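You operate a simulated robot arm through the tools that you are given. There is no shell and no other tool. Be economical: measure what you need, move in short steps, check, and stop when the job is done.

Carry out the task below with a simulated two-armed robot. There is one attempt and no reset: what you move stays moved.

## Task
Take the teal tea towel from the sideboard top and lay it out flat on the top of the side table.

The check looks at the end state, three seconds after you hand in, the way a careful person would. Anything else that was tipped, shoved, dropped, spilled or broken makes it a failure. Flat cloth is picked up by pressing the open fingertips on it (5 to 10 N) and closing them slowly along it; thin cloth reads only 2 to 8 mm in the jaws.

## Robot
Two 7-joint arms with two-finger parallel grippers on one trunk, on a base that drives. Base frame: it is fixed to the floor where the robot stands at the start and does not move with it; the origin is under the middle of the robot, x ahead of it, y to its left, z up. Lengths are in m, angles in degrees, forces in N, time in s.
The left shoulder is at the start at [0.074, 0.174, 1.181], the right one opposite. With the tool pointing down near the work surface each hand reaches from about 0.1 to 0.68 m from the robot's upright axis, wherever it stands, measured 20 degrees to its own side. Places, roughly: top of the side table [0.4, -0.8, 0.9]. Payload 3.6 kg a hand.
Tool frame (each hand has its own): the origin (TCP) lies between the finger pads and is the grasp point; the fingertips stand 0.03 m ahead of it; z points along the fingers, y is the line along which they close. The gripper opens to 0.11 m. The fingers are 0.02 m wide and 0.01 m thick; the gripper's body (0.048 by 0.112 m) begins 0.055 m behind the TCP.
Orientation is told as [roll, pitch, yaw] about the base's x, y, z axes, in that order, counted from this pose: with the fingers straight down and closing along the base's y, the tool's x points along the base's -x, its y along +y and its z along -z.

## Interface
- The arms move only by the tool drive_tool. It takes "left_increments", "right_increments" or both (then of equal length, played together; a hand with none holds still); each is a list of rows, each a list of 7 numbers: the shift along the tool's x, y, z in units of 400 mm (1.0 is 400 mm), then the turn, a rotation vector about the tool's x, y, z in units of 90 degrees (1.0 is 90 degrees), then the gripper command, from -1 (fully open) to 1 (shut), values between in proportion. In form: [[x, y, z, rx, ry, rz, fingers], ...]. A call has 1 to 10 rows; each row is the pose to reach, as a shift and turn from the pose commanded when the call began, along the tool's axes at that moment. A call with a number of a shift or a turn outside -1 to 1 is refused whole. Rows are played at 5 a second. More than 0.05 m and 8.6 degrees between two rows, or a gripper value outside its range, and nothing of the call is played. A pose out of reach is approached as far as the arm can. The call stops where the force on the tool passes 40 N (or 10 N more than at its start, if that is more) or the arm is blocked; 0.2 s more then pass. Each finger travels about 0.153 m/s and halts on what it meets, pressing with about 38 N; the grip force reading is that of the motor and also rises with nothing between the fingers. The clock runs only during rows and for 0.2 s after the last one: add rows that repeat a pose to give the fingers time. It gives the time, the measured TCP pose, the force on the tool (base axes), the opening and the grip force at its end, in the units of the frame above (readings bear some noise), with the torque about the TCP (base axes, N m) and any sound that the robot's microphone picked up, and new pictures: "views" is both (left out), scene, wrist or none (wrist: the cameras of the hands that moved).
- Cameras (640 x 400 px; columns grow to the right, rows downward): "scene" is now at [0.1765, -0.0242, 1.3497]; the picture's right is [-0.37, -0.93, 0.00], its down [-0.60, 0.24, -0.77] and it looks along [0.71, -0.29, -0.64] (base axes); focal length 214 px, centre (320, 200). "left" rides on the left gripper at [0.072, -0.017, -0.103] in its tool frame; the picture's right is [0.23, 0.97, 0.00], its down [-0.76, 0.18, -0.62] and it looks along [-0.61, 0.14, 0.78] (tool axes); focal length 222 px, centre (320, 200). "right" rides on the right gripper at [0.072, 0.017, -0.103] in its tool frame; the picture's right is [-0.23, 0.97, 0.00], its down [-0.76, -0.18, -0.62] and it looks along [-0.61, -0.14, 0.78] (tool axes); focal length 222 px, centre (320, 200). There is no depth. A picture from a camera that has moved, and an enlarged one, comes with that camera's place and axes in the base frame and with its lens. The place of the scene camera against the robot may be out by one fixed shift of up to 0.025 m in any direction.
- raise_lower(by): slides the trunk up (or, below 0, down) by that many m; the arms and the scene camera ride with it, the base frame stays. It gives what a move gives, with no picture.
- drive_base(legs): drives the robot by 1 to 6 legs, each [ahead, left, turn to the left] in m, m and degrees, along the robot's own axes; the way and the turn of a leg run together, so that a leg with both is an arc; at most 1.5 m and 180 degrees a leg. The arms and the cameras ride along, it lands a little off, and it stops where it bumps. It gives what a move gives, and a new picture of the scene camera.
- turn_head(pan, tilt): turns the head with the scene camera to pan (to the left, within 86 degrees either way) and tilt (down, from -29 to 69), counted from straight ahead of the robot. It gives what a move gives, and a new picture of the scene camera.
- enlarge(camera, box): a new picture of the part [left, top, right, bottom] of that camera's present view, enlarged. No time passes.
- job_done(): hands the job in; it is judged then, once.

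Go step by step. Nothing tells you exact positions but the pictures and the camera data: compare them with the known pose of the tool, close in by small moves and look again before you grip or let go. The budget is 120 turns and 260 pictures, counting those below and the enlarged ones. Unless the task says otherwise, let go and move clear before handing in, and close with one line.

The tools are called as a command line: name --argument value ..., lists and objects as JSON in quotes. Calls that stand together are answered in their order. drive_tool: Moves the arms, as the interface text tells. Its arguments: {"type":"object","properties":{"left_increments":{"type":"array","items":{"type":"array","items":{"type":"number"}}},"right_increments":{"type":"array","items":{"type":"array","items":{"type":"number"}}},"views":{"type":"string","enum":["both","scene","wrist","none"]}},"required":[]} The other tools are called the same way: raise_lower (by) slides the trunk up or down; drive_base (legs) drives the base; turn_head (pan, tilt) turns the head that bears the scene camera; enlarge (camera, box) takes an enlarged picture of a part of a camera's view; job_done () hands the job in.

At the start:

```text
time: 0.0
left_eef_pos: [0.4563, 0.0128, 1.1886]
left_orientation: [0.0, 0.1, 0.1]
left_contact_force: [0.5, -0.3, -0.3]
left_torque: [0.01, -0.01, -0.02]
left_gripper_width: 0.11
left_gripper_force: 0.0
right_eef_pos: [0.3298, -0.3461, 1.1683]
right_orientation: [-0.1, 0.0, 0.1]
right_contact_force: [-0.2, 0.4, -0.7]
right_torque: [0.02, -0.03, -0.03]
right_gripper_width: 0.1101
right_gripper_force: 0.1
trunk travel left (down, up): [-0.297, 0.466]
robot x, y, heading: [0.0008, -0.001, -0.3]
head pan, tilt: [-21.9, 40.1]
```

scene: 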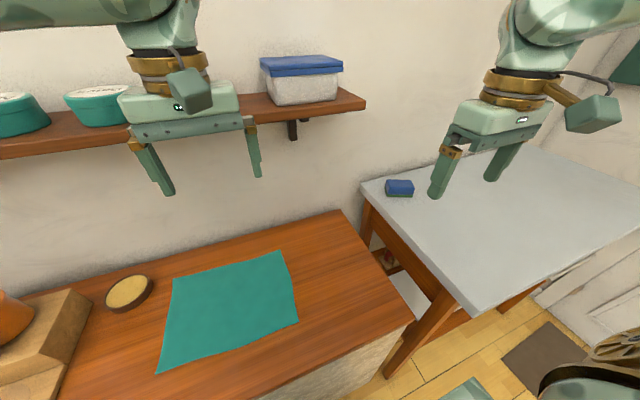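
right: 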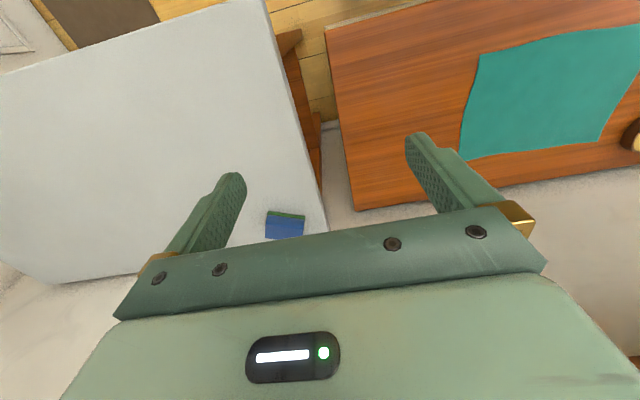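
left: 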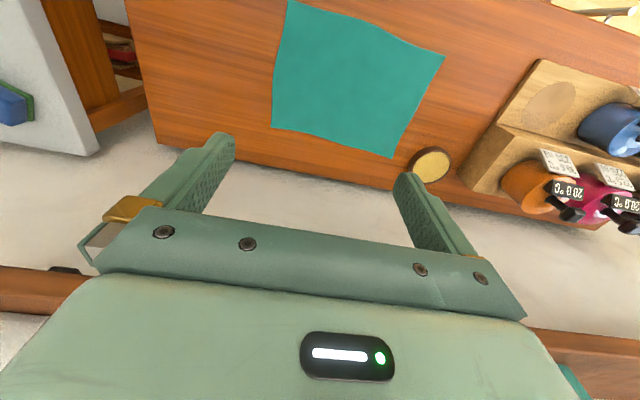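

The towel lies on the sideboard (z about 0.82), spanning roughly x 0.37–0.58 and y -0.06–0.22. The side table starts at about y = -0.38. I'll check the floor on the right before planning any driving.

turn_head --pan -70 --tilt 50

turn_head --pan 5 --tilt 60

```text
time: 1.2
left_eef_pos: [0.4578, 0.0138, 1.1893]
left_orientation: [0.0, -0.1, 0.1]
left_contact_force: [-0.3, -0.2, -0.3]
left_torque: [0.03, -0.02, -0.01]
left_gripper_width: 0.11
left_gripper_force: 0.1
right_eef_pos: [0.3308, -0.3469, 1.169]
right_orientation: [0.0, 0.1, 0.1]
right_contact_force: [0.2, 0.2, 1.1]
right_torque: [-0.04, 0.01, 0.0]
right_gripper_width: 0.1099
right_gripper_force: 0.0
trunk travel left (down, up): [-0.297, 0.466]
robot x, y, heading: [0.0009, 0.0034, -0.0]
head pan, tilt: [-70.0, 50.0]
camera scene: at [0.124, -0.0648, 1.3356], right [-0.94, -0.34, 0.0], down [-0.26, 0.72, -0.64], along [0.22, -0.6, -0.77], focal length 214 px, centre (320, 200)
```

scene: 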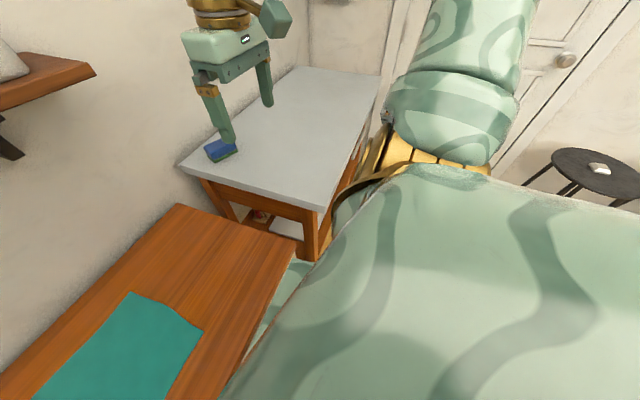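

```text
time: 2.6
left_eef_pos: [0.4579, 0.0144, 1.1888]
left_orientation: [0.0, 0.1, 0.0]
left_contact_force: [0.0, 0.5, 0.2]
left_torque: [-0.01, 0.0, -0.02]
left_gripper_width: 0.1099
left_gripper_force: 0.0
right_eef_pos: [0.3296, -0.3472, 1.169]
right_orientation: [0.0, 0.0, 0.1]
right_contact_force: [0.2, 0.3, 0.3]
right_torque: [0.02, -0.02, 0.0]
right_gripper_width: 0.11
right_gripper_force: 0.0
trunk travel left (down, up): [-0.297, 0.466]
robot x, y, heading: [0.0015, -0.0001, -0.2]
head pan, tilt: [5.0, 60.0]
camera scene: at [0.164, 0.0133, 1.323], right [0.09, -1.0, 0.0], down [-0.86, -0.07, -0.5], along [0.5, 0.04, -0.87], focal length 214 px, centre (320, 200)
```

scene: 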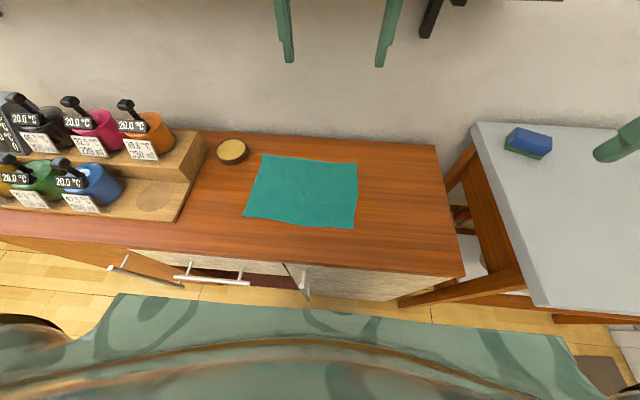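

The floor to the right is clear, and the towel's near corners are at about (0.38, -0.055) and (0.382, 0.225). I'm moving both hands above those corners with the fingers partly closed.

drive_tool --left_increments '[[0.018, 0.055, 0, 0, 0, 0, -0.5], [0.036, 0.11, 0, 0, 0, 0, 0], [0.054, 0.165, 0, 0, 0, 0, 0.2], [0.072, 0.22, 0, 0, 0, 0, 0.2], [0.09, 0.275, 0, 0, 0, 0, 0.2], [0.11, 0.33, 0, 0, 0, 0, 0.2], [0.127, 0.385, 0, 0, 0, 0, 0.2], [0.145, 0.44, 0, 0, 0, 0, 0.2], [0.145, 0.44, 0.1, 0, 0, 0, 0.2], [0.145, 0.44, 0.2, 0, 0, 0, 0.2]]' --right_increments '[[-0.02, 0.1, 0, 0, 0, 0, -0.5], [-0.04, 0.205, 0, 0, 0, 0, 0], [-0.06, 0.31, 0, 0, 0, 0, 0.2], [-0.08, 0.41, 0, 0, 0, 0, 0.2], [-0.1, 0.51, 0, 0, 0, 0, 0.2], [-0.12, 0.615, 0, 0, 0, 0, 0.2], [-0.14, 0.72, 0, 0, 0, 0, 0.2], [-0.155, 0.82, 0, 0, 0, 0, 0.2], [-0.155, 0.82, 0.1, 0, 0, 0, 0.2], [-0.155, 0.82, 0.2, 0, 0, 0, 0.2]]' --views "wrist"

```text
time: 4.8
left_eef_pos: [0.3995, 0.1888, 1.1065]
left_orientation: [-0.1, 0.0, 0.0]
left_contact_force: [0.4, 0.7, 1.4]
left_torque: [0.01, 0.01, -0.01]
left_gripper_width: 0.0439
left_gripper_force: 0.1
right_eef_pos: [0.3882, -0.1072, 1.1384]
right_orientation: [0.3, 0.0, 0.1]
right_contact_force: [0.4, 0.4, -0.2]
right_torque: [-0.02, 0.02, -0.03]
right_gripper_width: 0.0441
right_gripper_force: 0.1
right hand out of reach, approached as far as the arm can: row 6, 7, 8, 9, 10
trunk travel left (down, up): [-0.297, 0.466]
robot x, y, heading: [0.0004, -0.0003, -0.1]
head pan, tilt: [5.0, 60.0]
camera right: at [0.3157, -0.0908, 1.243], right [0.23, 0.97, 0.0], down [0.76, -0.18, 0.62], along [0.61, -0.14, -0.78], focal length 222 px, centre (320, 200)
camera left: at [0.3262, 0.1718, 1.2097], right [-0.23, 0.97, 0.0], down [0.76, 0.18, 0.62], along [0.61, 0.14, -0.78], focal length 222 px, centre (320, 200)
```

right: 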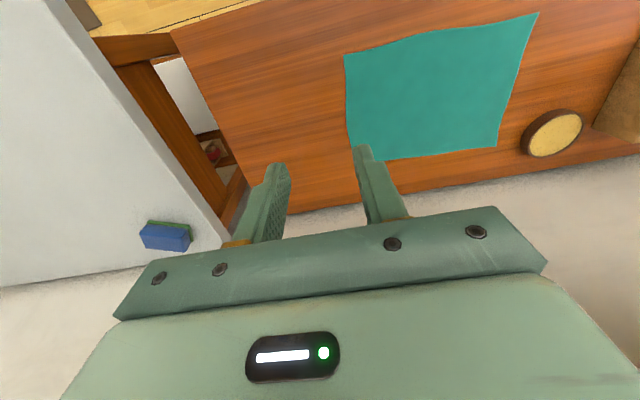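
left: 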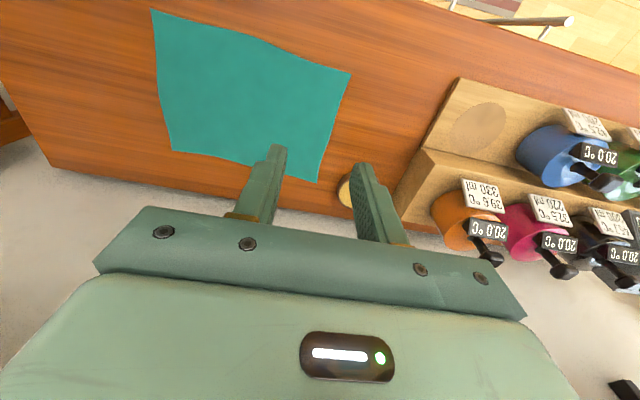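

The right hand can't cross the midline far enough, so I'll shift the base left by 0.085 m to centre the robot on the towel.

drive_base --legs '[[0, 0.085, 0]]'

```text
time: 5.9
left_eef_pos: [0.398, 0.2747, 1.1079]
left_orientation: [-0.1, 0.0, -0.1]
left_contact_force: [-0.2, 0.8, 0.2]
left_torque: [-0.03, -0.01, 0.0]
left_gripper_width: 0.044
left_gripper_force: 0.0
right_eef_pos: [0.3859, -0.021, 1.1409]
right_orientation: [-0.1, 0.0, 0.1]
right_contact_force: [0.4, -0.2, -0.2]
right_torque: [-0.06, -0.01, -0.04]
right_gripper_width: 0.0437
right_gripper_force: 0.1
trunk travel left (down, up): [-0.297, 0.466]
robot x, y, heading: [0.0006, 0.0893, 0.1]
head pan, tilt: [5.0, 60.0]
camera scene: at [0.164, 0.1003, 1.323], right [0.09, -1.0, 0.0], down [-0.86, -0.08, -0.5], along [0.5, 0.04, -0.87], focal length 214 px, centre (320, 200)
```

scene: 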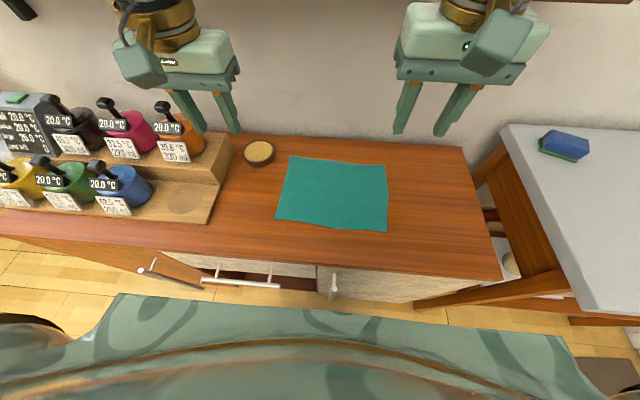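

Both hands are now near the corners. I'm lowering them together to about 5 cm above the cloth.

drive_tool --left_increments '[[0, -0.05, 0, 0, 0, 0, 0.35], [0, -0.1, 0.05, 0, 0, 0, 0.35], [0, -0.1875, 0.1, 0, 0, 0, 0.35], [0, -0.1875, 0.2, 0, 0, 0, 0.4], [0, -0.1875, 0.3, 0, 0, 0, 0.4], [0, -0.1875, 0.4, 0, 0, 0, 0.4], [0, -0.1875, 0.5, 0, 0, 0, 0.4]]' --right_increments '[[0, -0.01, 0.08, 0, 0, 0, 0.35], [0, -0.02, 0.15, 0, 0, 0, 0.35], [0, -0.02, 0.25, 0, 0, 0, 0.35], [0, -0.02, 0.35, 0, 0, 0, 0.4], [0, -0.02, 0.43, 0, 0, 0, 0.4], [0, -0.02, 0.5, 0, 0, 0, 0.4], [0, -0.02, 0.58, 0, 0, 0, 0.4]]'

```text
time: 7.5
left_eef_pos: [0.3981, 0.1992, 0.9065]
left_orientation: [0.0, -0.1, 0.0]
left_contact_force: [0.4, -0.7, -0.3]
left_torque: [0.03, 0.01, 0.01]
left_gripper_width: 0.0331
left_gripper_force: 0.1
right_eef_pos: [0.3831, -0.0503, 0.9172]
right_orientation: [0.2, 0.1, 0.0]
right_contact_force: [-0.8, -0.5, -0.2]
right_torque: [0.0, 0.01, -0.02]
right_gripper_width: 0.0326
right_gripper_force: 0.2
right hand out of reach, approached as far as the arm can: row 6, 7
trunk travel left (down, up): [-0.297, 0.466]
robot x, y, heading: [-0.0004, 0.0812, 0.2]
head pan, tilt: [5.0, 60.0]
camera scene: at [0.1649, 0.0984, 1.3229], right [0.09, -1.0, 0.0], down [-0.86, -0.08, -0.5], along [0.5, 0.04, -0.87], focal length 214 px, centre (320, 200)
camera right: at [0.3114, -0.0349, 1.021], right [0.23, 0.97, 0.0], down [0.76, -0.18, 0.62], along [0.61, -0.14, -0.78], focal length 222 px, centre (320, 200)
camera left: at [0.3256, 0.1821, 1.0102], right [-0.23, 0.97, 0.0], down [0.76, 0.18, 0.62], along [0.61, 0.14, -0.78], focal length 222 px, centre (320, 200)
```

scene: 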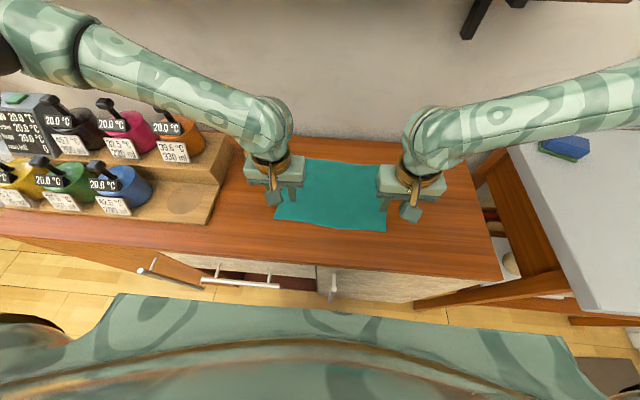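
right: 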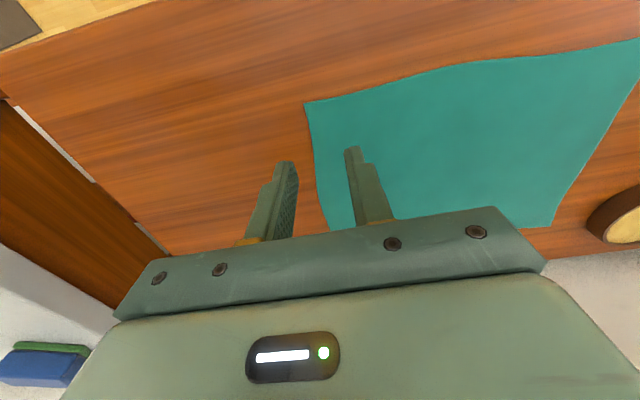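
left: 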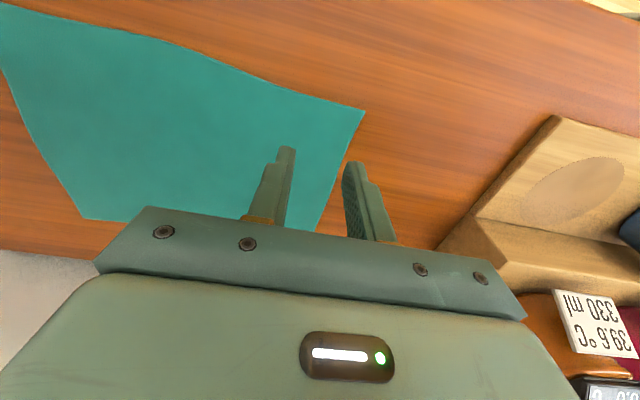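

The right arm is near its inner limit at this height. I'll lift the hands and lower the trunk so the arms work more level.

drive_tool --left_increments '[[0, 0, -0.1, 0, 0, 0, 0.4], [0, 0, -0.2, 0, 0, 0, 0.4], [0, 0, -0.3, 0, 0, 0, 0.4], [0, 0, -0.4, 0, 0, 0, 0.4], [0, 0, -0.5, 0, 0, 0, 0.4]]' --right_increments '[[0, 0, -0.1, 0, 0, 0, 0.4], [0, 0, -0.2, 0, 0, 0, 0.4], [0, 0, -0.3, 0, 0, 0, 0.4], [0, 0, -0.4, 0, 0, 0, 0.4], [0, 0, -0.5, 0, 0, 0, 0.4]]' --views "none"

raise_lower --by -0.18

```text
time: 8.7
left_eef_pos: [0.3963, 0.1987, 1.1088]
left_orientation: [0.0, 0.0, 0.0]
left_contact_force: [-1.0, 0.1, -1.0]
left_torque: [0.03, 0.0, -0.02]
left_gripper_width: 0.0326
left_gripper_force: 0.1
right_eef_pos: [0.3825, -0.0495, 1.1189]
right_orientation: [0.2, 0.1, 0.1]
right_contact_force: [-0.3, -0.1, 0.2]
right_torque: [0.01, -0.01, 0.02]
right_gripper_width: 0.0328
right_gripper_force: 0.0
trunk travel left (down, up): [-0.297, 0.466]
robot x, y, heading: [0.0019, 0.0854, -0.0]
head pan, tilt: [5.0, 60.0]
```

```text
time: 10.7
left_eef_pos: [0.3996, 0.1985, 0.9274]
left_orientation: [0.1, -0.1, 0.1]
left_contact_force: [-0.5, 0.3, -0.3]
left_torque: [-0.01, 0.02, 0.0]
left_gripper_width: 0.033
left_gripper_force: 0.0
right_eef_pos: [0.3845, -0.0505, 0.9376]
right_orientation: [0.0, -0.1, 0.1]
right_contact_force: [-0.4, 0.2, 1.1]
right_torque: [-0.03, -0.01, 0.03]
right_gripper_width: 0.0331
right_gripper_force: 0.1
trunk travel left (down, up): [-0.117, 0.646]
robot x, y, heading: [0.0022, 0.0847, 0.1]
head pan, tilt: [5.0, 60.0]
```

Now I'll position the hands just above the corners, left at (0.393, 0.20) and right at (0.385, -0.027).

drive_tool --left_increments '[[0.005, 0, 0.04, 0, 0, 0, 0.4], [0.01, 0.002, 0.08, 0, 0, 0, 0.4], [0.016, 0.003, 0.13, 0, 0, 0, 0.4]]' --right_increments '[[0, 0.02, 0.05, 0, 0, 0, 0.4], [0, 0.04, 0.1, 0, 0, 0, 0.4], [0, 0.06, 0.155, 0, 0, 0, 0.4]]' --views "wrist"

```text
time: 11.5
left_eef_pos: [0.394, 0.2008, 0.8745]
left_orientation: [-0.1, -0.1, 0.1]
left_contact_force: [-0.2, 0.7, 0.3]
left_torque: [-0.01, -0.03, 0.01]
left_gripper_width: 0.0329
left_gripper_force: 0.0
right_eef_pos: [0.3847, -0.0268, 0.8756]
right_orientation: [0.2, 0.0, 0.0]
right_contact_force: [0.3, 0.2, -0.3]
right_torque: [0.0, 0.01, 0.0]
right_gripper_width: 0.033
right_gripper_force: 0.0
trunk travel left (down, up): [-0.117, 0.646]
robot x, y, heading: [-0.0025, 0.086, -0.1]
head pan, tilt: [5.0, 60.0]
camera right: at [0.3119, -0.0099, 0.9801], right [0.23, 0.97, 0.0], down [0.76, -0.18, 0.62], along [0.61, -0.14, -0.78], focal length 222 px, centre (320, 200)
camera left: at [0.32, 0.183, 0.9777], right [-0.23, 0.97, 0.0], down [0.76, 0.18, 0.62], along [0.61, 0.14, -0.78], focal length 222 px, centre (320, 200)
```

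right: 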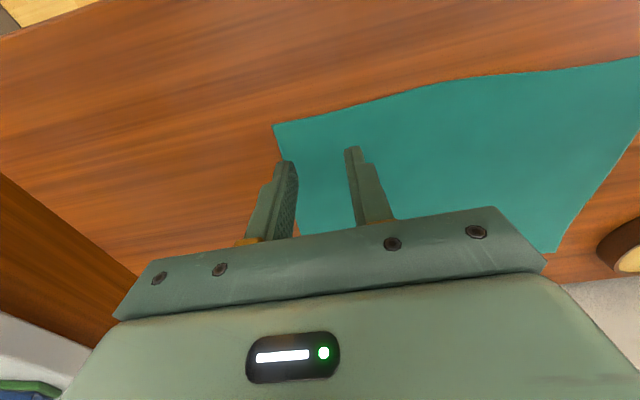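
left: 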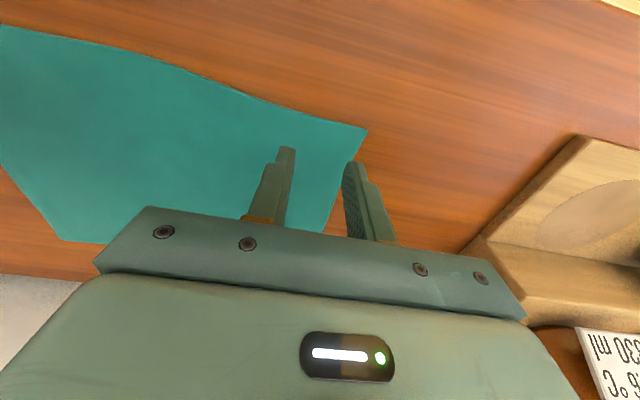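

Outer fingers are right at the cloth's side edges, so I'll shift slightly inward and go down close to contact.

drive_tool --left_increments '[[0, -0.028, 0, 0, 0, 0, 0.48], [0, -0.028, 0.025, 0, 0, 0, 0.48], [0, -0.028, 0.045, 0, 0, 0, 0.48]]' --right_increments '[[0, 0.022, 0, 0, 0, 0, 0.48], [0, 0.022, 0.025, 0, 0, 0, 0.48], [0, 0.022, 0.045, 0, 0, 0, 0.48]]' --views "wrist"

```text
time: 12.3
left_eef_pos: [0.3913, 0.1884, 0.856]
left_orientation: [0.0, 0.1, 0.1]
left_contact_force: [-0.7, 0.0, -0.3]
left_torque: [-0.03, -0.02, 0.04]
left_gripper_width: 0.0287
left_gripper_force: 0.0
right_eef_pos: [0.3837, -0.0175, 0.8577]
right_orientation: [0.2, -0.1, 0.1]
right_contact_force: [-0.4, 0.5, 1.0]
right_torque: [0.03, 0.0, 0.01]
right_gripper_width: 0.0286
right_gripper_force: 0.1
trunk travel left (down, up): [-0.117, 0.646]
robot x, y, heading: [-0.0021, 0.0854, -0.0]
head pan, tilt: [5.0, 60.0]
camera right: at [0.3108, -0.0015, 0.9614], right [0.23, 0.97, 0.0], down [0.76, -0.18, 0.62], along [0.61, -0.14, -0.78], focal length 222 px, centre (320, 200)
camera left: at [0.3191, 0.1713, 0.9599], right [-0.23, 0.97, 0.0], down [0.76, 0.18, 0.62], along [0.61, 0.14, -0.78], focal length 222 px, centre (320, 200)
```

right: 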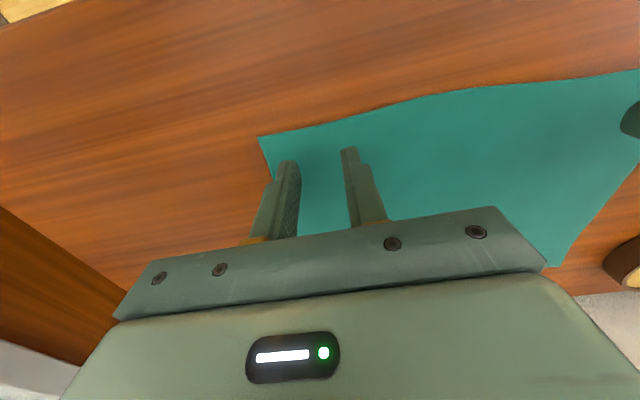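
left: 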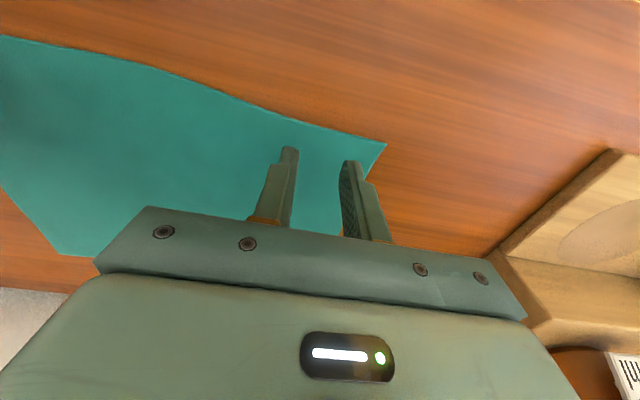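

Both fingertips are over cloth and inside the edges. I'm pressing down in small steps until I feel contact.

drive_tool --left_increments '[[0, 0, 0.005, 0, 0, 0, 0.48], [0, 0, 0.01, 0, 0, 0, 0.48]]' --right_increments '[[0, 0, 0.005, 0, 0, 0, 0.48], [0, 0, 0.01, 0, 0, 0, 0.48]]' --views "none"

drive_tool --left_increments '[[0, 0, 0.005, 0, 0, 0, 0.48]]' --right_increments '[[0, 0, 0.006, 0, 0, 0, 0.48]]' --views "none"

```text
time: 12.9
left_eef_pos: [0.3928, 0.1889, 0.852]
left_orientation: [-0.1, 0.0, 0.0]
left_contact_force: [-0.4, -0.2, 0.0]
left_torque: [0.01, 0.01, 0.0]
left_gripper_width: 0.0287
left_gripper_force: 0.0
right_eef_pos: [0.3827, -0.0172, 0.8541]
right_orientation: [0.2, 0.0, 0.0]
right_contact_force: [0.9, 0.1, 0.7]
right_torque: [0.03, -0.02, -0.01]
right_gripper_width: 0.0285
right_gripper_force: 0.0
trunk travel left (down, up): [-0.117, 0.646]
robot x, y, heading: [-0.0031, 0.0841, -0.3]
head pan, tilt: [5.0, 60.0]
```

```text
time: 13.3
left_eef_pos: [0.3909, 0.1891, 0.8503]
left_orientation: [0.0, -0.1, 0.0]
left_contact_force: [-0.4, -0.2, -0.2]
left_torque: [0.0, -0.03, -0.01]
left_gripper_width: 0.0285
left_gripper_force: 0.0
right_eef_pos: [0.3839, -0.0183, 0.8505]
right_orientation: [0.1, 0.1, 0.1]
right_contact_force: [0.0, -0.5, 0.7]
right_torque: [-0.02, 0.02, 0.0]
right_gripper_width: 0.0285
right_gripper_force: 0.0
trunk travel left (down, up): [-0.117, 0.646]
robot x, y, heading: [-0.0001, 0.0837, -0.3]
head pan, tilt: [5.0, 60.0]
```

Still no contact, so I'm continuing down.

drive_tool --left_increments '[[0, 0, 0.006, 0, 0, 0, 0.48]]' --right_increments '[[0, 0, 0.006, 0, 0, 0, 0.48]]' --views "none"

drive_tool --left_increments '[[0, 0, 0.005, 0, 0, 0, 0.48]]' --right_increments '[[0, 0, 0.005, 0, 0, 0, 0.48]]' --views "none"

drive_tool --left_increments '[[0, 0, 0.005, 0, 0, 0, 0.48]]' --right_increments '[[0, 0, 0.005, 0, 0, 0, 0.48]]' --views "wrist"

```text
time: 13.7
left_eef_pos: [0.3919, 0.1878, 0.849]
left_orientation: [0.1, 0.1, 0.0]
left_contact_force: [-0.2, 0.4, -0.6]
left_torque: [0.01, 0.04, 0.03]
left_gripper_width: 0.0285
left_gripper_force: 0.0
right_eef_pos: [0.3836, -0.0179, 0.8477]
right_orientation: [0.2, 0.0, 0.1]
right_contact_force: [0.2, 0.0, 0.5]
right_torque: [-0.03, 0.0, 0.06]
right_gripper_width: 0.0287
right_gripper_force: 0.0
trunk travel left (down, up): [-0.117, 0.646]
robot x, y, heading: [0.0011, 0.0872, -0.2]
head pan, tilt: [5.0, 60.0]
```

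```text
time: 14.1
left_eef_pos: [0.3921, 0.1896, 0.8471]
left_orientation: [0.0, 0.0, 0.0]
left_contact_force: [0.1, -0.1, -1.0]
left_torque: [-0.02, 0.01, -0.01]
left_gripper_width: 0.0288
left_gripper_force: 0.1
right_eef_pos: [0.383, -0.0176, 0.8467]
right_orientation: [0.1, 0.0, 0.1]
right_contact_force: [1.7, -0.6, 0.4]
right_torque: [0.02, 0.01, 0.02]
right_gripper_width: 0.0286
right_gripper_force: 0.1
trunk travel left (down, up): [-0.117, 0.646]
robot x, y, heading: [0.0, 0.0908, 0.3]
head pan, tilt: [5.0, 60.0]
```

```text
time: 14.5
left_eef_pos: [0.3917, 0.1886, 0.8448]
left_orientation: [0.0, 0.0, 0.1]
left_contact_force: [0.5, 0.7, 1.3]
left_torque: [-0.05, 0.02, 0.01]
left_gripper_width: 0.0284
left_gripper_force: 0.1
right_eef_pos: [0.3843, -0.0174, 0.8447]
right_orientation: [0.0, 0.0, 0.0]
right_contact_force: [0.7, 0.7, 0.9]
right_torque: [0.01, 0.01, -0.02]
right_gripper_width: 0.0283
right_gripper_force: 0.0
trunk travel left (down, up): [-0.117, 0.646]
robot x, y, heading: [-0.0017, 0.085, 0.1]
head pan, tilt: [5.0, 60.0]
camera right: at [0.3115, -0.0011, 0.9486], right [0.23, 0.97, 0.0], down [0.76, -0.18, 0.62], along [0.61, -0.14, -0.78], focal length 222 px, centre (320, 200)
camera left: at [0.3189, 0.1714, 0.9479], right [-0.23, 0.97, 0.0], down [0.76, 0.18, 0.62], along [0.61, 0.14, -0.78], focal length 222 px, centre (320, 200)
```

right: 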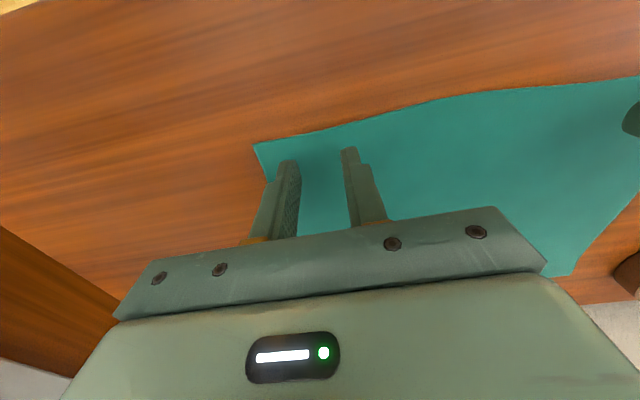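
left: 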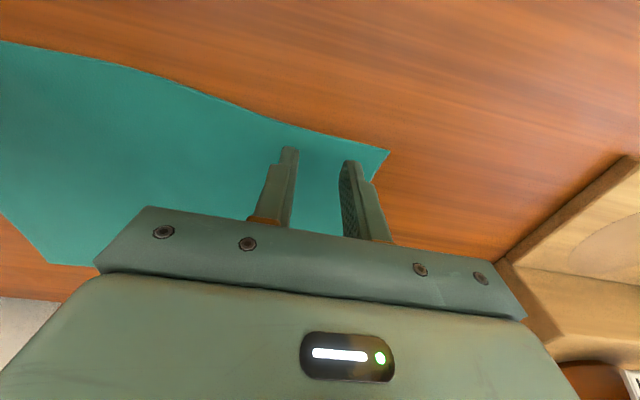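

drive_tool --left_increments '[[0, 0, 0.005, 0, 0, 0, 0.48], [0, 0, 0.008, 0, 0, 0, 0.48]]' --right_increments '[[0, 0, 0.005, 0, 0, 0, 0.48], [0, 0, 0.008, 0, 0, 0, 0.48]]' --views "none"

drive_tool --left_increments '[[0, 0, 0.006, 0, 0, 0, 0.48]]' --right_increments '[[0, 0, 0.006, 0, 0, 0, 0.48]]' --views "none"

drive_tool --left_increments '[[0, 0, 0.005, 0, 0, 0, 0.48]]' --right_increments '[[0, 0, 0.005, 0, 0, 0, 0.48]]' --views "none"

```text
time: 15.1
left_eef_pos: [0.3921, 0.1881, 0.8427]
left_orientation: [0.0, 0.0, 0.0]
left_contact_force: [-0.2, -0.3, 0.3]
left_torque: [-0.01, -0.01, 0.03]
left_gripper_width: 0.0288
left_gripper_force: 0.0
right_eef_pos: [0.3837, -0.0184, 0.8414]
right_orientation: [0.1, 0.0, 0.1]
right_contact_force: [-0.1, -0.3, -0.4]
right_torque: [-0.01, 0.02, -0.01]
right_gripper_width: 0.0284
right_gripper_force: 0.1
trunk travel left (down, up): [-0.117, 0.646]
robot x, y, heading: [-0.0007, 0.0873, -0.2]
head pan, tilt: [5.0, 60.0]
```

```text
time: 15.5
left_eef_pos: [0.393, 0.1894, 0.839]
left_orientation: [0.1, 0.0, -0.1]
left_contact_force: [0.3, -0.3, -0.3]
left_torque: [0.0, 0.01, -0.02]
left_gripper_width: 0.0288
left_gripper_force: 0.0
right_eef_pos: [0.3837, -0.0186, 0.8397]
right_orientation: [0.1, 0.0, 0.1]
right_contact_force: [0.8, 0.0, -1.1]
right_torque: [-0.01, -0.02, -0.01]
right_gripper_width: 0.0285
right_gripper_force: 0.1
trunk travel left (down, up): [-0.117, 0.646]
robot x, y, heading: [-0.0006, 0.0835, 0.1]
head pan, tilt: [5.0, 60.0]
```

```text
time: 15.9
left_eef_pos: [0.3917, 0.188, 0.8372]
left_orientation: [0.0, 0.0, -0.1]
left_contact_force: [-0.1, 0.4, 0.3]
left_torque: [0.0, 0.01, -0.03]
left_gripper_width: 0.0286
left_gripper_force: 0.0
right_eef_pos: [0.3826, -0.0181, 0.8374]
right_orientation: [0.1, 0.1, 0.1]
right_contact_force: [0.8, -0.1, 0.4]
right_torque: [0.0, 0.03, 0.02]
right_gripper_width: 0.0286
right_gripper_force: 0.0
trunk travel left (down, up): [-0.117, 0.646]
robot x, y, heading: [0.0001, 0.0839, 0.0]
head pan, tilt: [5.0, 60.0]
```

drive_tool --left_increments '[[0, 0, 0.006, 0, 0, 0, 0.48]]' --right_increments '[[0, 0, 0.006, 0, 0, 0, 0.48]]' --views "none"

drive_tool --left_increments '[[0, 0, 0.005, 0, 0, 0, 0.48]]' --right_increments '[[0, 0, 0.005, 0, 0, 0, 0.48]]' --views "none"

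drive_tool --left_increments '[[0, 0, 0.005, 0, 0, 0, 0.48]]' --right_increments '[[0, 0, 0.005, 0, 0, 0, 0.48]]' --views "wrist"

```text
time: 16.3
left_eef_pos: [0.3917, 0.1881, 0.8352]
left_orientation: [0.0, 0.1, 0.1]
left_contact_force: [-0.5, 0.0, 0.0]
left_torque: [0.01, 0.02, 0.03]
left_gripper_width: 0.0285
left_gripper_force: 0.1
right_eef_pos: [0.3842, -0.0179, 0.8348]
right_orientation: [0.0, 0.1, 0.1]
right_contact_force: [0.0, 0.2, -0.5]
right_torque: [-0.01, 0.0, -0.01]
right_gripper_width: 0.0285
right_gripper_force: 0.1
trunk travel left (down, up): [-0.117, 0.646]
robot x, y, heading: [0.0007, 0.084, -0.1]
head pan, tilt: [5.0, 60.0]
```

```text
time: 16.7
left_eef_pos: [0.3913, 0.1879, 0.8329]
left_orientation: [0.0, 0.1, 0.0]
left_contact_force: [0.1, -0.3, -0.5]
left_torque: [0.01, 0.04, 0.01]
left_gripper_width: 0.0286
left_gripper_force: 0.0
right_eef_pos: [0.3845, -0.0166, 0.8338]
right_orientation: [0.1, 0.0, 0.0]
right_contact_force: [0.5, 0.4, 0.5]
right_torque: [-0.02, 0.04, 0.01]
right_gripper_width: 0.0287
right_gripper_force: 0.0
trunk travel left (down, up): [-0.117, 0.646]
robot x, y, heading: [-0.0019, 0.0805, -0.0]
head pan, tilt: [5.0, 60.0]
```

```text
time: 17.1
left_eef_pos: [0.391, 0.1891, 0.832]
left_orientation: [0.0, 0.0, 0.0]
left_contact_force: [0.4, 1.9, 9.2]
left_torque: [0.05, 0.09, 0.0]
left_gripper_width: 0.0286
left_gripper_force: 0.0
right_eef_pos: [0.3836, -0.0178, 0.8324]
right_orientation: [0.1, -0.1, 0.1]
right_contact_force: [-0.6, -0.4, 0.4]
right_torque: [-0.02, 0.02, 0.04]
right_gripper_width: 0.0286
right_gripper_force: 0.0
trunk travel left (down, up): [-0.117, 0.646]
robot x, y, heading: [0.0012, 0.0819, 0.0]
head pan, tilt: [5.0, 60.0]
camera right: at [0.311, -0.0011, 0.9361], right [0.23, 0.97, 0.0], down [0.76, -0.18, 0.62], along [0.61, -0.14, -0.78], focal length 222 px, centre (320, 200)
camera left: at [0.3178, 0.1716, 0.9344], right [-0.23, 0.97, 0.0], down [0.76, 0.18, 0.62], along [0.61, 0.14, -0.78], focal length 222 px, centre (320, 200)
```

right: 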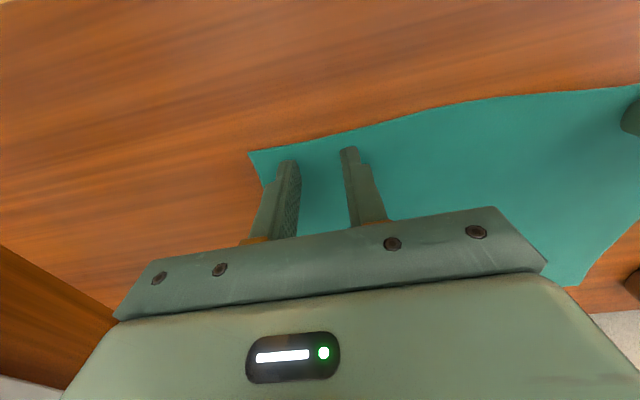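
left: 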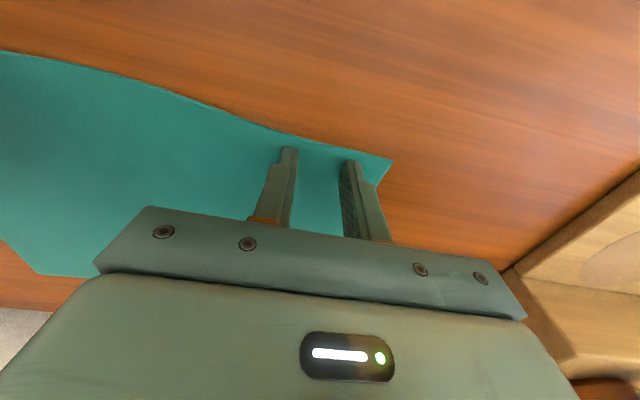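

Left hand is pressing at 9 N, and the right is about a millimetre short. I'll lower the right a touch.

drive_tool --right_increments '[[0, 0, 0.003, 0, 0, 0, 0.48]]' --views "none"

```text
time: 17.5
left_eef_pos: [0.392, 0.188, 0.8312]
left_orientation: [0.0, 0.0, 0.0]
left_contact_force: [1.8, -0.2, 7.5]
left_torque: [0.05, -0.03, -0.03]
left_gripper_width: 0.0284
left_gripper_force: 0.1
right_eef_pos: [0.3833, -0.017, 0.8325]
right_orientation: [0.1, 0.0, 0.1]
right_contact_force: [-0.3, 2.1, 10.8]
right_torque: [-0.03, 0.11, -0.01]
right_gripper_width: 0.0284
right_gripper_force: 0.0
trunk travel left (down, up): [-0.117, 0.646]
robot x, y, heading: [-0.0003, 0.0838, -0.2]
head pan, tilt: [5.0, 60.0]
```

Both are pressed (8–11 N), so I'm closing the fingers slowly.

drive_tool --left_increments '[[0, 0, 0, 0, 0, 0, 0.54], [0, 0, 0, 0, 0, 0, 0.6], [0, 0, 0, 0, 0, 0, 0.66], [0, 0, 0, 0, 0, 0, 0.72], [0, 0, 0, 0, 0, 0, 0.78], [0, 0, 0, 0, 0, 0, 0.84], [0, 0, 0, 0, 0, 0, 0.9], [0, 0, 0, 0, 0, 0, 0.96], [0, 0, 0, 0, 0, 0, 1], [0, 0, 0, 0, 0, 0, 1]]' --right_increments '[[0, 0, 0, 0, 0, 0, 0.54], [0, 0, 0, 0, 0, 0, 0.6], [0, 0, 0, 0, 0, 0, 0.66], [0, 0, 0, 0, 0, 0, 0.72], [0, 0, 0, 0, 0, 0, 0.78], [0, 0, 0, 0, 0, 0, 0.84], [0, 0, 0, 0, 0, 0, 0.9], [0, 0, 0, 0, 0, 0, 0.96], [0, 0, 0, 0, 0, 0, 1], [0, 0, 0, 0, 0, 0, 1]]' --views "wrist"

```text
time: 19.7
left_eef_pos: [0.3902, 0.1893, 0.8312]
left_orientation: [0.0, -0.1, 0.0]
left_contact_force: [-0.5, -0.9, 7.1]
left_torque: [-0.05, 0.03, -0.01]
left_gripper_width: 0.0
left_gripper_force: 37.6
right_eef_pos: [0.3836, -0.0174, 0.8303]
right_orientation: [0.0, -0.1, 0.1]
right_contact_force: [0.1, 2.2, 24.1]
right_torque: [0.06, 0.1, 0.0]
right_gripper_width: 0.0019
right_gripper_force: 37.9
trunk travel left (down, up): [-0.117, 0.646]
robot x, y, heading: [0.0015, 0.0832, -0.4]
head pan, tilt: [5.0, 60.0]
camera right: at [0.3104, -0.0011, 0.9353], right [0.23, 0.97, 0.0], down [0.76, -0.18, 0.62], along [0.61, -0.14, -0.78], focal length 222 px, centre (320, 200)
camera left: at [0.3169, 0.1718, 0.9344], right [-0.23, 0.97, 0.0], down [0.76, 0.18, 0.62], along [0.61, 0.14, -0.78], focal length 222 px, centre (320, 200)
```

right: 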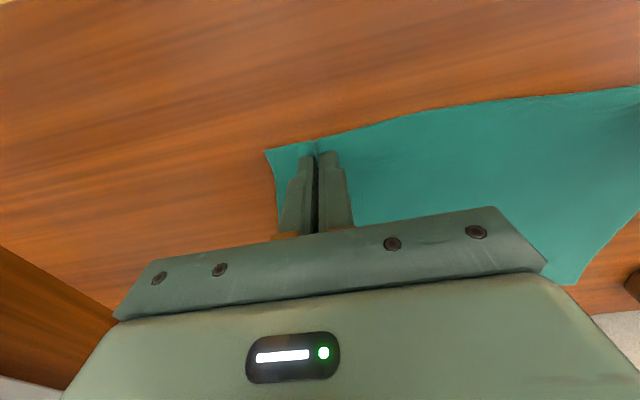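
left: 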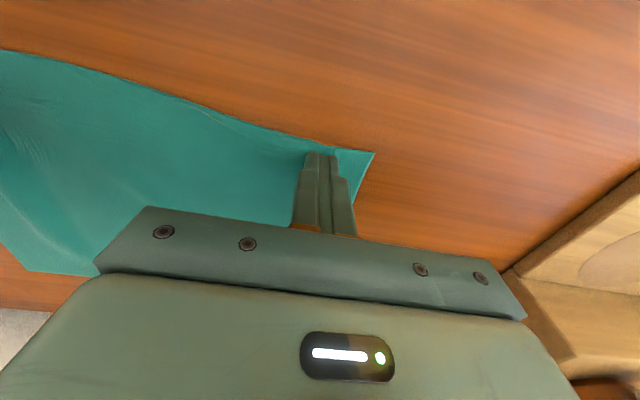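

Right jaw reads 2 mm, so it probably has cloth. The left closed on nothing, so I'll lift it slightly, reopen, press a little firmer and retry.

drive_tool --left_increments '[[0, 0, -0.02, 0, 0, 0, 1], [0, -0.005, -0.02, 0, 0, 0, 0.35], [-0.012, -0.005, -0.02, 0, 0, 0, 0.35], [-0.012, -0.005, -0.005, 0, 0, 0, 0.35], [-0.012, -0.005, 0.002, 0, 0, 0, 0.35]]' --views "wrist"

```text
time: 20.9
left_eef_pos: [0.3952, 0.187, 0.8314]
left_orientation: [-0.2, -0.1, 0.1]
left_contact_force: [0.1, -0.1, 2.0]
left_torque: [0.02, 0.01, 0.01]
left_gripper_width: 0.0359
left_gripper_force: 0.1
right_eef_pos: [0.3837, -0.0171, 0.8313]
right_orientation: [0.1, 0.0, 0.1]
right_contact_force: [0.5, 0.9, 28.7]
right_torque: [0.05, 0.13, -0.02]
right_gripper_width: 0.0019
right_gripper_force: 38.3
trunk travel left (down, up): [-0.117, 0.646]
robot x, y, heading: [0.0005, 0.0833, -0.1]
head pan, tilt: [5.0, 60.0]
camera left: at [0.3225, 0.1702, 0.9346], right [-0.23, 0.97, 0.0], down [0.76, 0.18, 0.62], along [0.61, 0.14, -0.78], focal length 222 px, centre (320, 200)
```

left: 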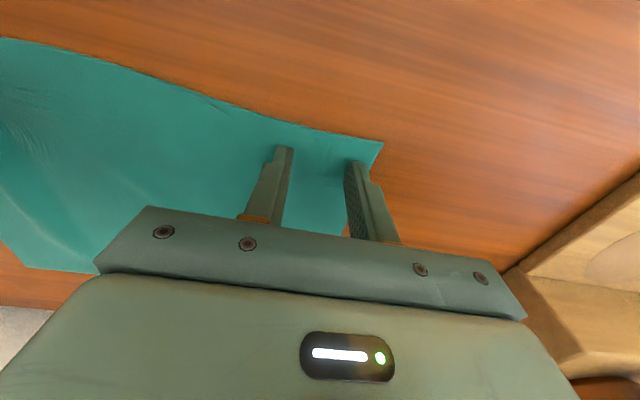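

The corner has shifted inward a bit and the outer finger is at the edge. I'll shift 12 mm inward, then press.

drive_tool --left_increments '[[0, 0, -0.015, 0, 0, 0, 0.4], [0, -0.03, -0.015, 0, 0, 0, 0.4], [0, -0.03, 0.0, 0, 0, 0, 0.4], [0, -0.03, 0.004, 0, 0, 0, 0.4]]' --views "wrist"

```text
time: 21.9
left_eef_pos: [0.3961, 0.1752, 0.8305]
left_orientation: [-0.1, -0.3, 0.1]
left_contact_force: [0.1, 6.1, 23.7]
left_torque: [0.35, 0.18, -0.02]
left_gripper_width: 0.0334
left_gripper_force: 0.0
right_eef_pos: [0.3837, -0.0179, 0.8313]
right_orientation: [0.0, 0.0, 0.0]
right_contact_force: [3.0, 0.9, 19.1]
right_torque: [0.05, -0.02, -0.02]
right_gripper_width: 0.0019
right_gripper_force: 37.3
trunk travel left (down, up): [-0.117, 0.646]
robot x, y, heading: [-0.002, 0.0894, 0.1]
head pan, tilt: [5.0, 60.0]
camera left: at [0.3224, 0.1579, 0.934], right [-0.23, 0.97, 0.0], down [0.76, 0.18, 0.63], along [0.61, 0.14, -0.78], focal length 222 px, centre (320, 200)
```

left: 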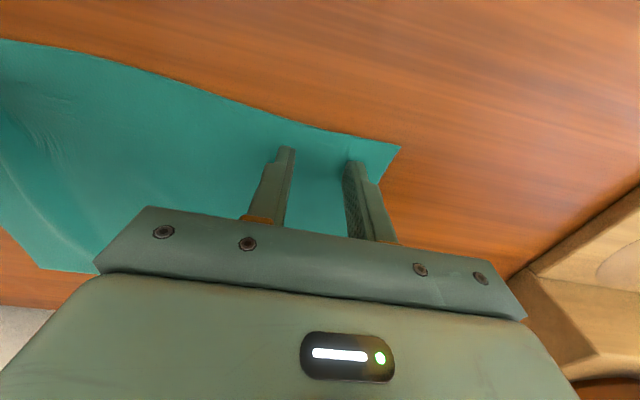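

At 24 N that's too firm. I'll back off 1 mm, then close slowly.

drive_tool --left_increments '[[0, 0, -0.0025, 0, 0, 0, 0.4]]' --views "none"

```text
time: 22.3
left_eef_pos: [0.3955, 0.1747, 0.8317]
left_orientation: [-0.1, -0.2, 0.1]
left_contact_force: [2.9, 4.3, 20.5]
left_torque: [0.24, 0.03, -0.03]
left_gripper_width: 0.0333
left_gripper_force: 0.1
right_eef_pos: [0.3826, -0.018, 0.8313]
right_orientation: [0.1, -0.1, 0.2]
right_contact_force: [2.7, 0.7, 21.7]
right_torque: [0.01, 0.04, 0.02]
right_gripper_width: 0.002
right_gripper_force: 37.8
trunk travel left (down, up): [-0.117, 0.646]
robot x, y, heading: [0.003, 0.0832, -0.1]
head pan, tilt: [5.0, 60.0]
```

drive_tool --left_increments '[[0, 0, -0.003, 0, 0, 0, 0.4], [0, 0, -0.003, 0, 0, 0, 0.48], [0, 0, -0.003, 0, 0, 0, 0.56], [0, 0, -0.003, 0, 0, 0, 0.64], [0, 0, -0.003, 0, 0, 0, 0.72], [0, 0, -0.003, 0, 0, 0, 0.8], [0, 0, -0.003, 0, 0, 0, 0.88], [0, 0, -0.003, 0, 0, 0, 0.96], [0, 0, -0.003, 0, 0, 0, 1], [0, 0, -0.003, 0, 0, 0, 1]]' --views "wrist"

```text
time: 24.5
left_eef_pos: [0.3966, 0.1744, 0.8323]
left_orientation: [-0.1, -0.1, 0.2]
left_contact_force: [-0.4, -6.7, 0.8]
left_torque: [-0.17, 0.0, 0.03]
left_gripper_width: 0.0022
left_gripper_force: 38.4
right_eef_pos: [0.3822, -0.0166, 0.8316]
right_orientation: [0.1, -0.2, 0.1]
right_contact_force: [0.8, 6.5, 30.5]
right_torque: [0.19, 0.14, 0.05]
right_gripper_width: 0.0021
right_gripper_force: 38.0
trunk travel left (down, up): [-0.117, 0.646]
robot x, y, heading: [-0.001, 0.0842, 0.1]
head pan, tilt: [5.0, 60.0]
camera left: at [0.322, 0.1579, 0.9351], right [-0.23, 0.97, 0.0], down [0.76, 0.18, 0.62], along [0.61, 0.14, -0.78], focal length 222 px, centre (320, 200)
```

left: 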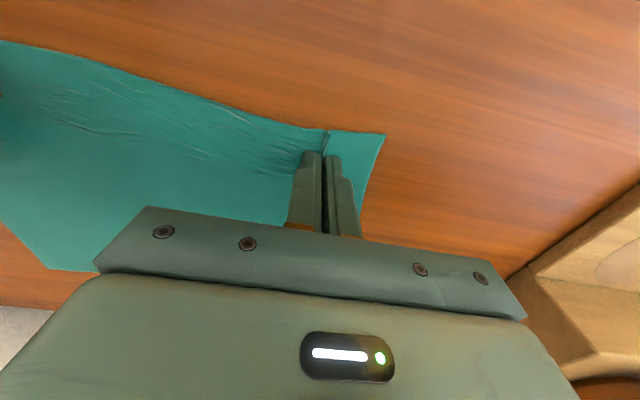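

Both jaws now read 2 mm with a light tension between them, so the cloth is gripped. I'm easing the tension slightly and lifting a little.

drive_tool --left_increments '[[0, -0.004, -0.03, 0, 0, 0, 1], [0, -0.004, -0.06, 0, 0, 0, 1], [0, -0.004, -0.1, 0, 0, 0, 1], [0, -0.004, -0.15, 0, 0, 0, 1], [0, -0.004, -0.2, 0, 0, 0, 1]]' --right_increments '[[0, 0.002, -0.03, 0, 0, 0, 1], [0, 0.002, -0.06, 0, 0, 0, 1], [0, 0.002, -0.1, 0, 0, 0, 1], [0, 0.002, -0.15, 0, 0, 0, 1], [0, 0.002, -0.2, 0, 0, 0, 1]]'

```text
time: 25.7
left_eef_pos: [0.3958, 0.172, 0.9119]
left_orientation: [0.0, 0.0, 0.0]
left_contact_force: [-0.6, -4.4, 0.3]
left_torque: [-0.03, 0.01, -0.02]
left_gripper_width: 0.0017
left_gripper_force: 37.9
right_eef_pos: [0.3839, -0.0169, 0.9096]
right_orientation: [0.0, 0.1, 0.1]
right_contact_force: [-0.4, 3.1, -0.1]
right_torque: [0.1, -0.01, 0.01]
right_gripper_width: 0.0019
right_gripper_force: 37.9
trunk travel left (down, up): [-0.117, 0.646]
robot x, y, heading: [-0.0012, 0.0864, -0.1]
head pan, tilt: [5.0, 60.0]
camera scene: at [0.2586, 0.0988, 1.1352], right [0.09, -1.0, 0.0], down [-0.86, -0.08, -0.5], along [0.5, 0.04, -0.87], focal length 214 px, centre (320, 200)
camera right: at [0.3117, -0.0006, 1.0152], right [0.23, 0.97, 0.0], down [0.76, -0.18, 0.62], along [0.61, -0.14, -0.78], focal length 222 px, centre (320, 200)
camera left: at [0.3227, 0.156, 1.0146], right [-0.23, 0.97, 0.0], down [0.76, 0.18, 0.62], along [0.61, 0.14, -0.78], focal length 222 px, centre (320, 200)
```

scene: 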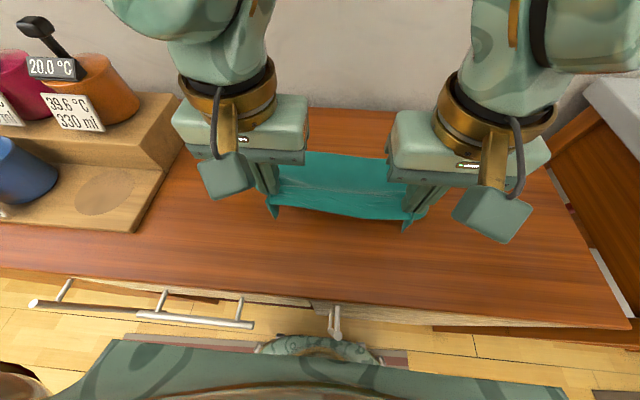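
right: 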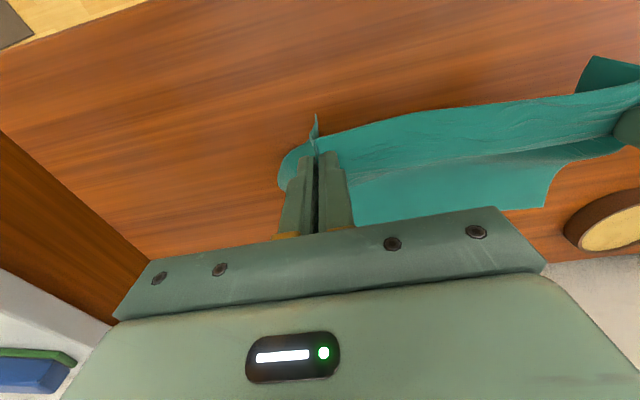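
left: 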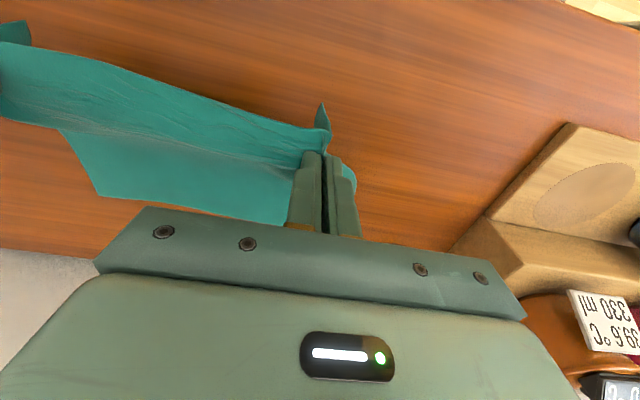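

Both corners are holding and the cloth hangs from the hands. I'll raise the trunk so the hem clears the side table.

raise_lower --by 0.27

turn_head --pan -30 --tilt 55

```text
time: 28.5
left_eef_pos: [0.397, 0.1723, 1.1812]
left_orientation: [0.0, 0.0, -0.1]
left_contact_force: [-0.7, -7.6, 0.5]
left_torque: [-0.25, 0.04, -0.03]
left_gripper_width: 0.0018
left_gripper_force: 37.5
right_eef_pos: [0.3637, -0.0171, 1.2045]
right_orientation: [0.1, -4.2, -0.1]
right_contact_force: [0.7, 7.6, -1.3]
right_torque: [0.25, -0.04, 0.05]
right_gripper_width: 0.0021
right_gripper_force: 38.1
trunk travel left (down, up): [-0.387, 0.376]
robot x, y, heading: [0.0006, 0.0872, 0.1]
head pan, tilt: [5.0, 60.0]
```

```text
time: 29.5
left_eef_pos: [0.3972, 0.1732, 1.1815]
left_orientation: [0.0, 0.0, 0.0]
left_contact_force: [-0.4, -7.2, 0.6]
left_torque: [-0.24, 0.02, 0.0]
left_gripper_width: 0.0018
left_gripper_force: 37.9
right_eef_pos: [0.3636, -0.0182, 1.2033]
right_orientation: [0.3, -4.2, 0.0]
right_contact_force: [1.8, 7.4, -1.8]
right_torque: [0.25, 0.01, 0.03]
right_gripper_width: 0.0022
right_gripper_force: 38.0
trunk travel left (down, up): [-0.387, 0.376]
robot x, y, heading: [-0.0019, 0.0822, -0.1]
head pan, tilt: [-30.0, 55.0]
camera scene: at [0.1281, 0.0569, 1.4204], right [-0.5, -0.87, 0.0], down [-0.71, 0.41, -0.57], along [0.5, -0.29, -0.82], focal length 214 px, centre (320, 200)
```

scene: 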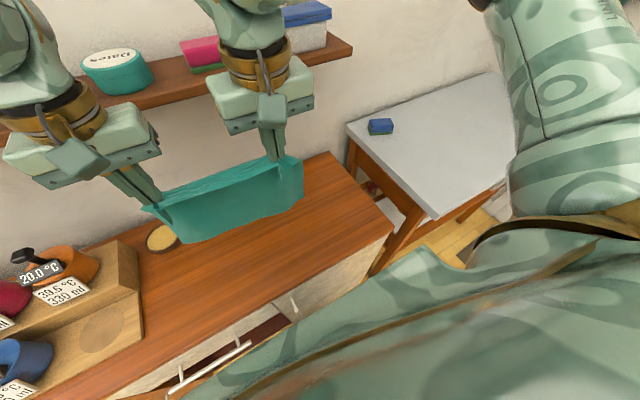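

The cloth hangs well, but the right hand tilted about 4° during the trunk move. I'll give a hold command to see where its commanded pose is.

drive_tool --left_increments '[[0, -0.006, 0, 0, 0, 0, 1], [0, -0.006, 0, 0, 0, 0, 1]]' --right_increments '[[0, 0, 0.005, 0, 0, 0, 1], [0, 0, 0.01, 0, 0, 0, 1]]' --views "none"

```text
time: 30.1
left_eef_pos: [0.3973, 0.1711, 1.1817]
left_orientation: [-0.1, 0.0, 0.2]
left_contact_force: [-0.3, -3.4, 1.1]
left_torque: [-0.12, -0.03, -0.05]
left_gripper_width: 0.0021
left_gripper_force: 38.3
right_eef_pos: [0.3643, -0.0171, 1.2001]
right_orientation: [0.2, -4.3, 0.0]
right_contact_force: [0.1, 4.1, -0.4]
right_torque: [0.13, 0.0, 0.02]
right_gripper_width: 0.0019
right_gripper_force: 38.2
trunk travel left (down, up): [-0.387, 0.376]
robot x, y, heading: [0.0008, 0.0867, -0.0]
head pan, tilt: [-30.0, 55.0]
```

drive_tool --right_increments '[[-0.02, 0, 0.012, 0, 0.012, 0, 1], [-0.04, 0, 0.024, 0, 0.024, 0, 1], [-0.06, 0, 0.036, 0, 0.036, 0, 1], [-0.08, 0, 0.046, 0, 0.048, 0, 1]]' --views "none"

```text
time: 31.1
left_eef_pos: [0.3972, 0.1705, 1.1805]
left_orientation: [0.0, 0.0, 0.0]
left_contact_force: [-0.3, -7.4, 1.2]
left_torque: [-0.26, 0.02, 0.02]
left_gripper_width: 0.0015
left_gripper_force: 37.4
right_eef_pos: [0.3827, -0.0221, 1.1962]
right_orientation: [0.5, -0.5, 0.0]
right_contact_force: [1.0, 8.5, -0.7]
right_torque: [0.3, 0.03, 0.06]
right_gripper_width: 0.002
right_gripper_force: 37.8
right hand out of reach, approached as far as the arm can: row 2, 3, 4
trunk travel left (down, up): [-0.387, 0.376]
robot x, y, heading: [0.0011, 0.0854, 0.1]
head pan, tilt: [-30.0, 55.0]
```

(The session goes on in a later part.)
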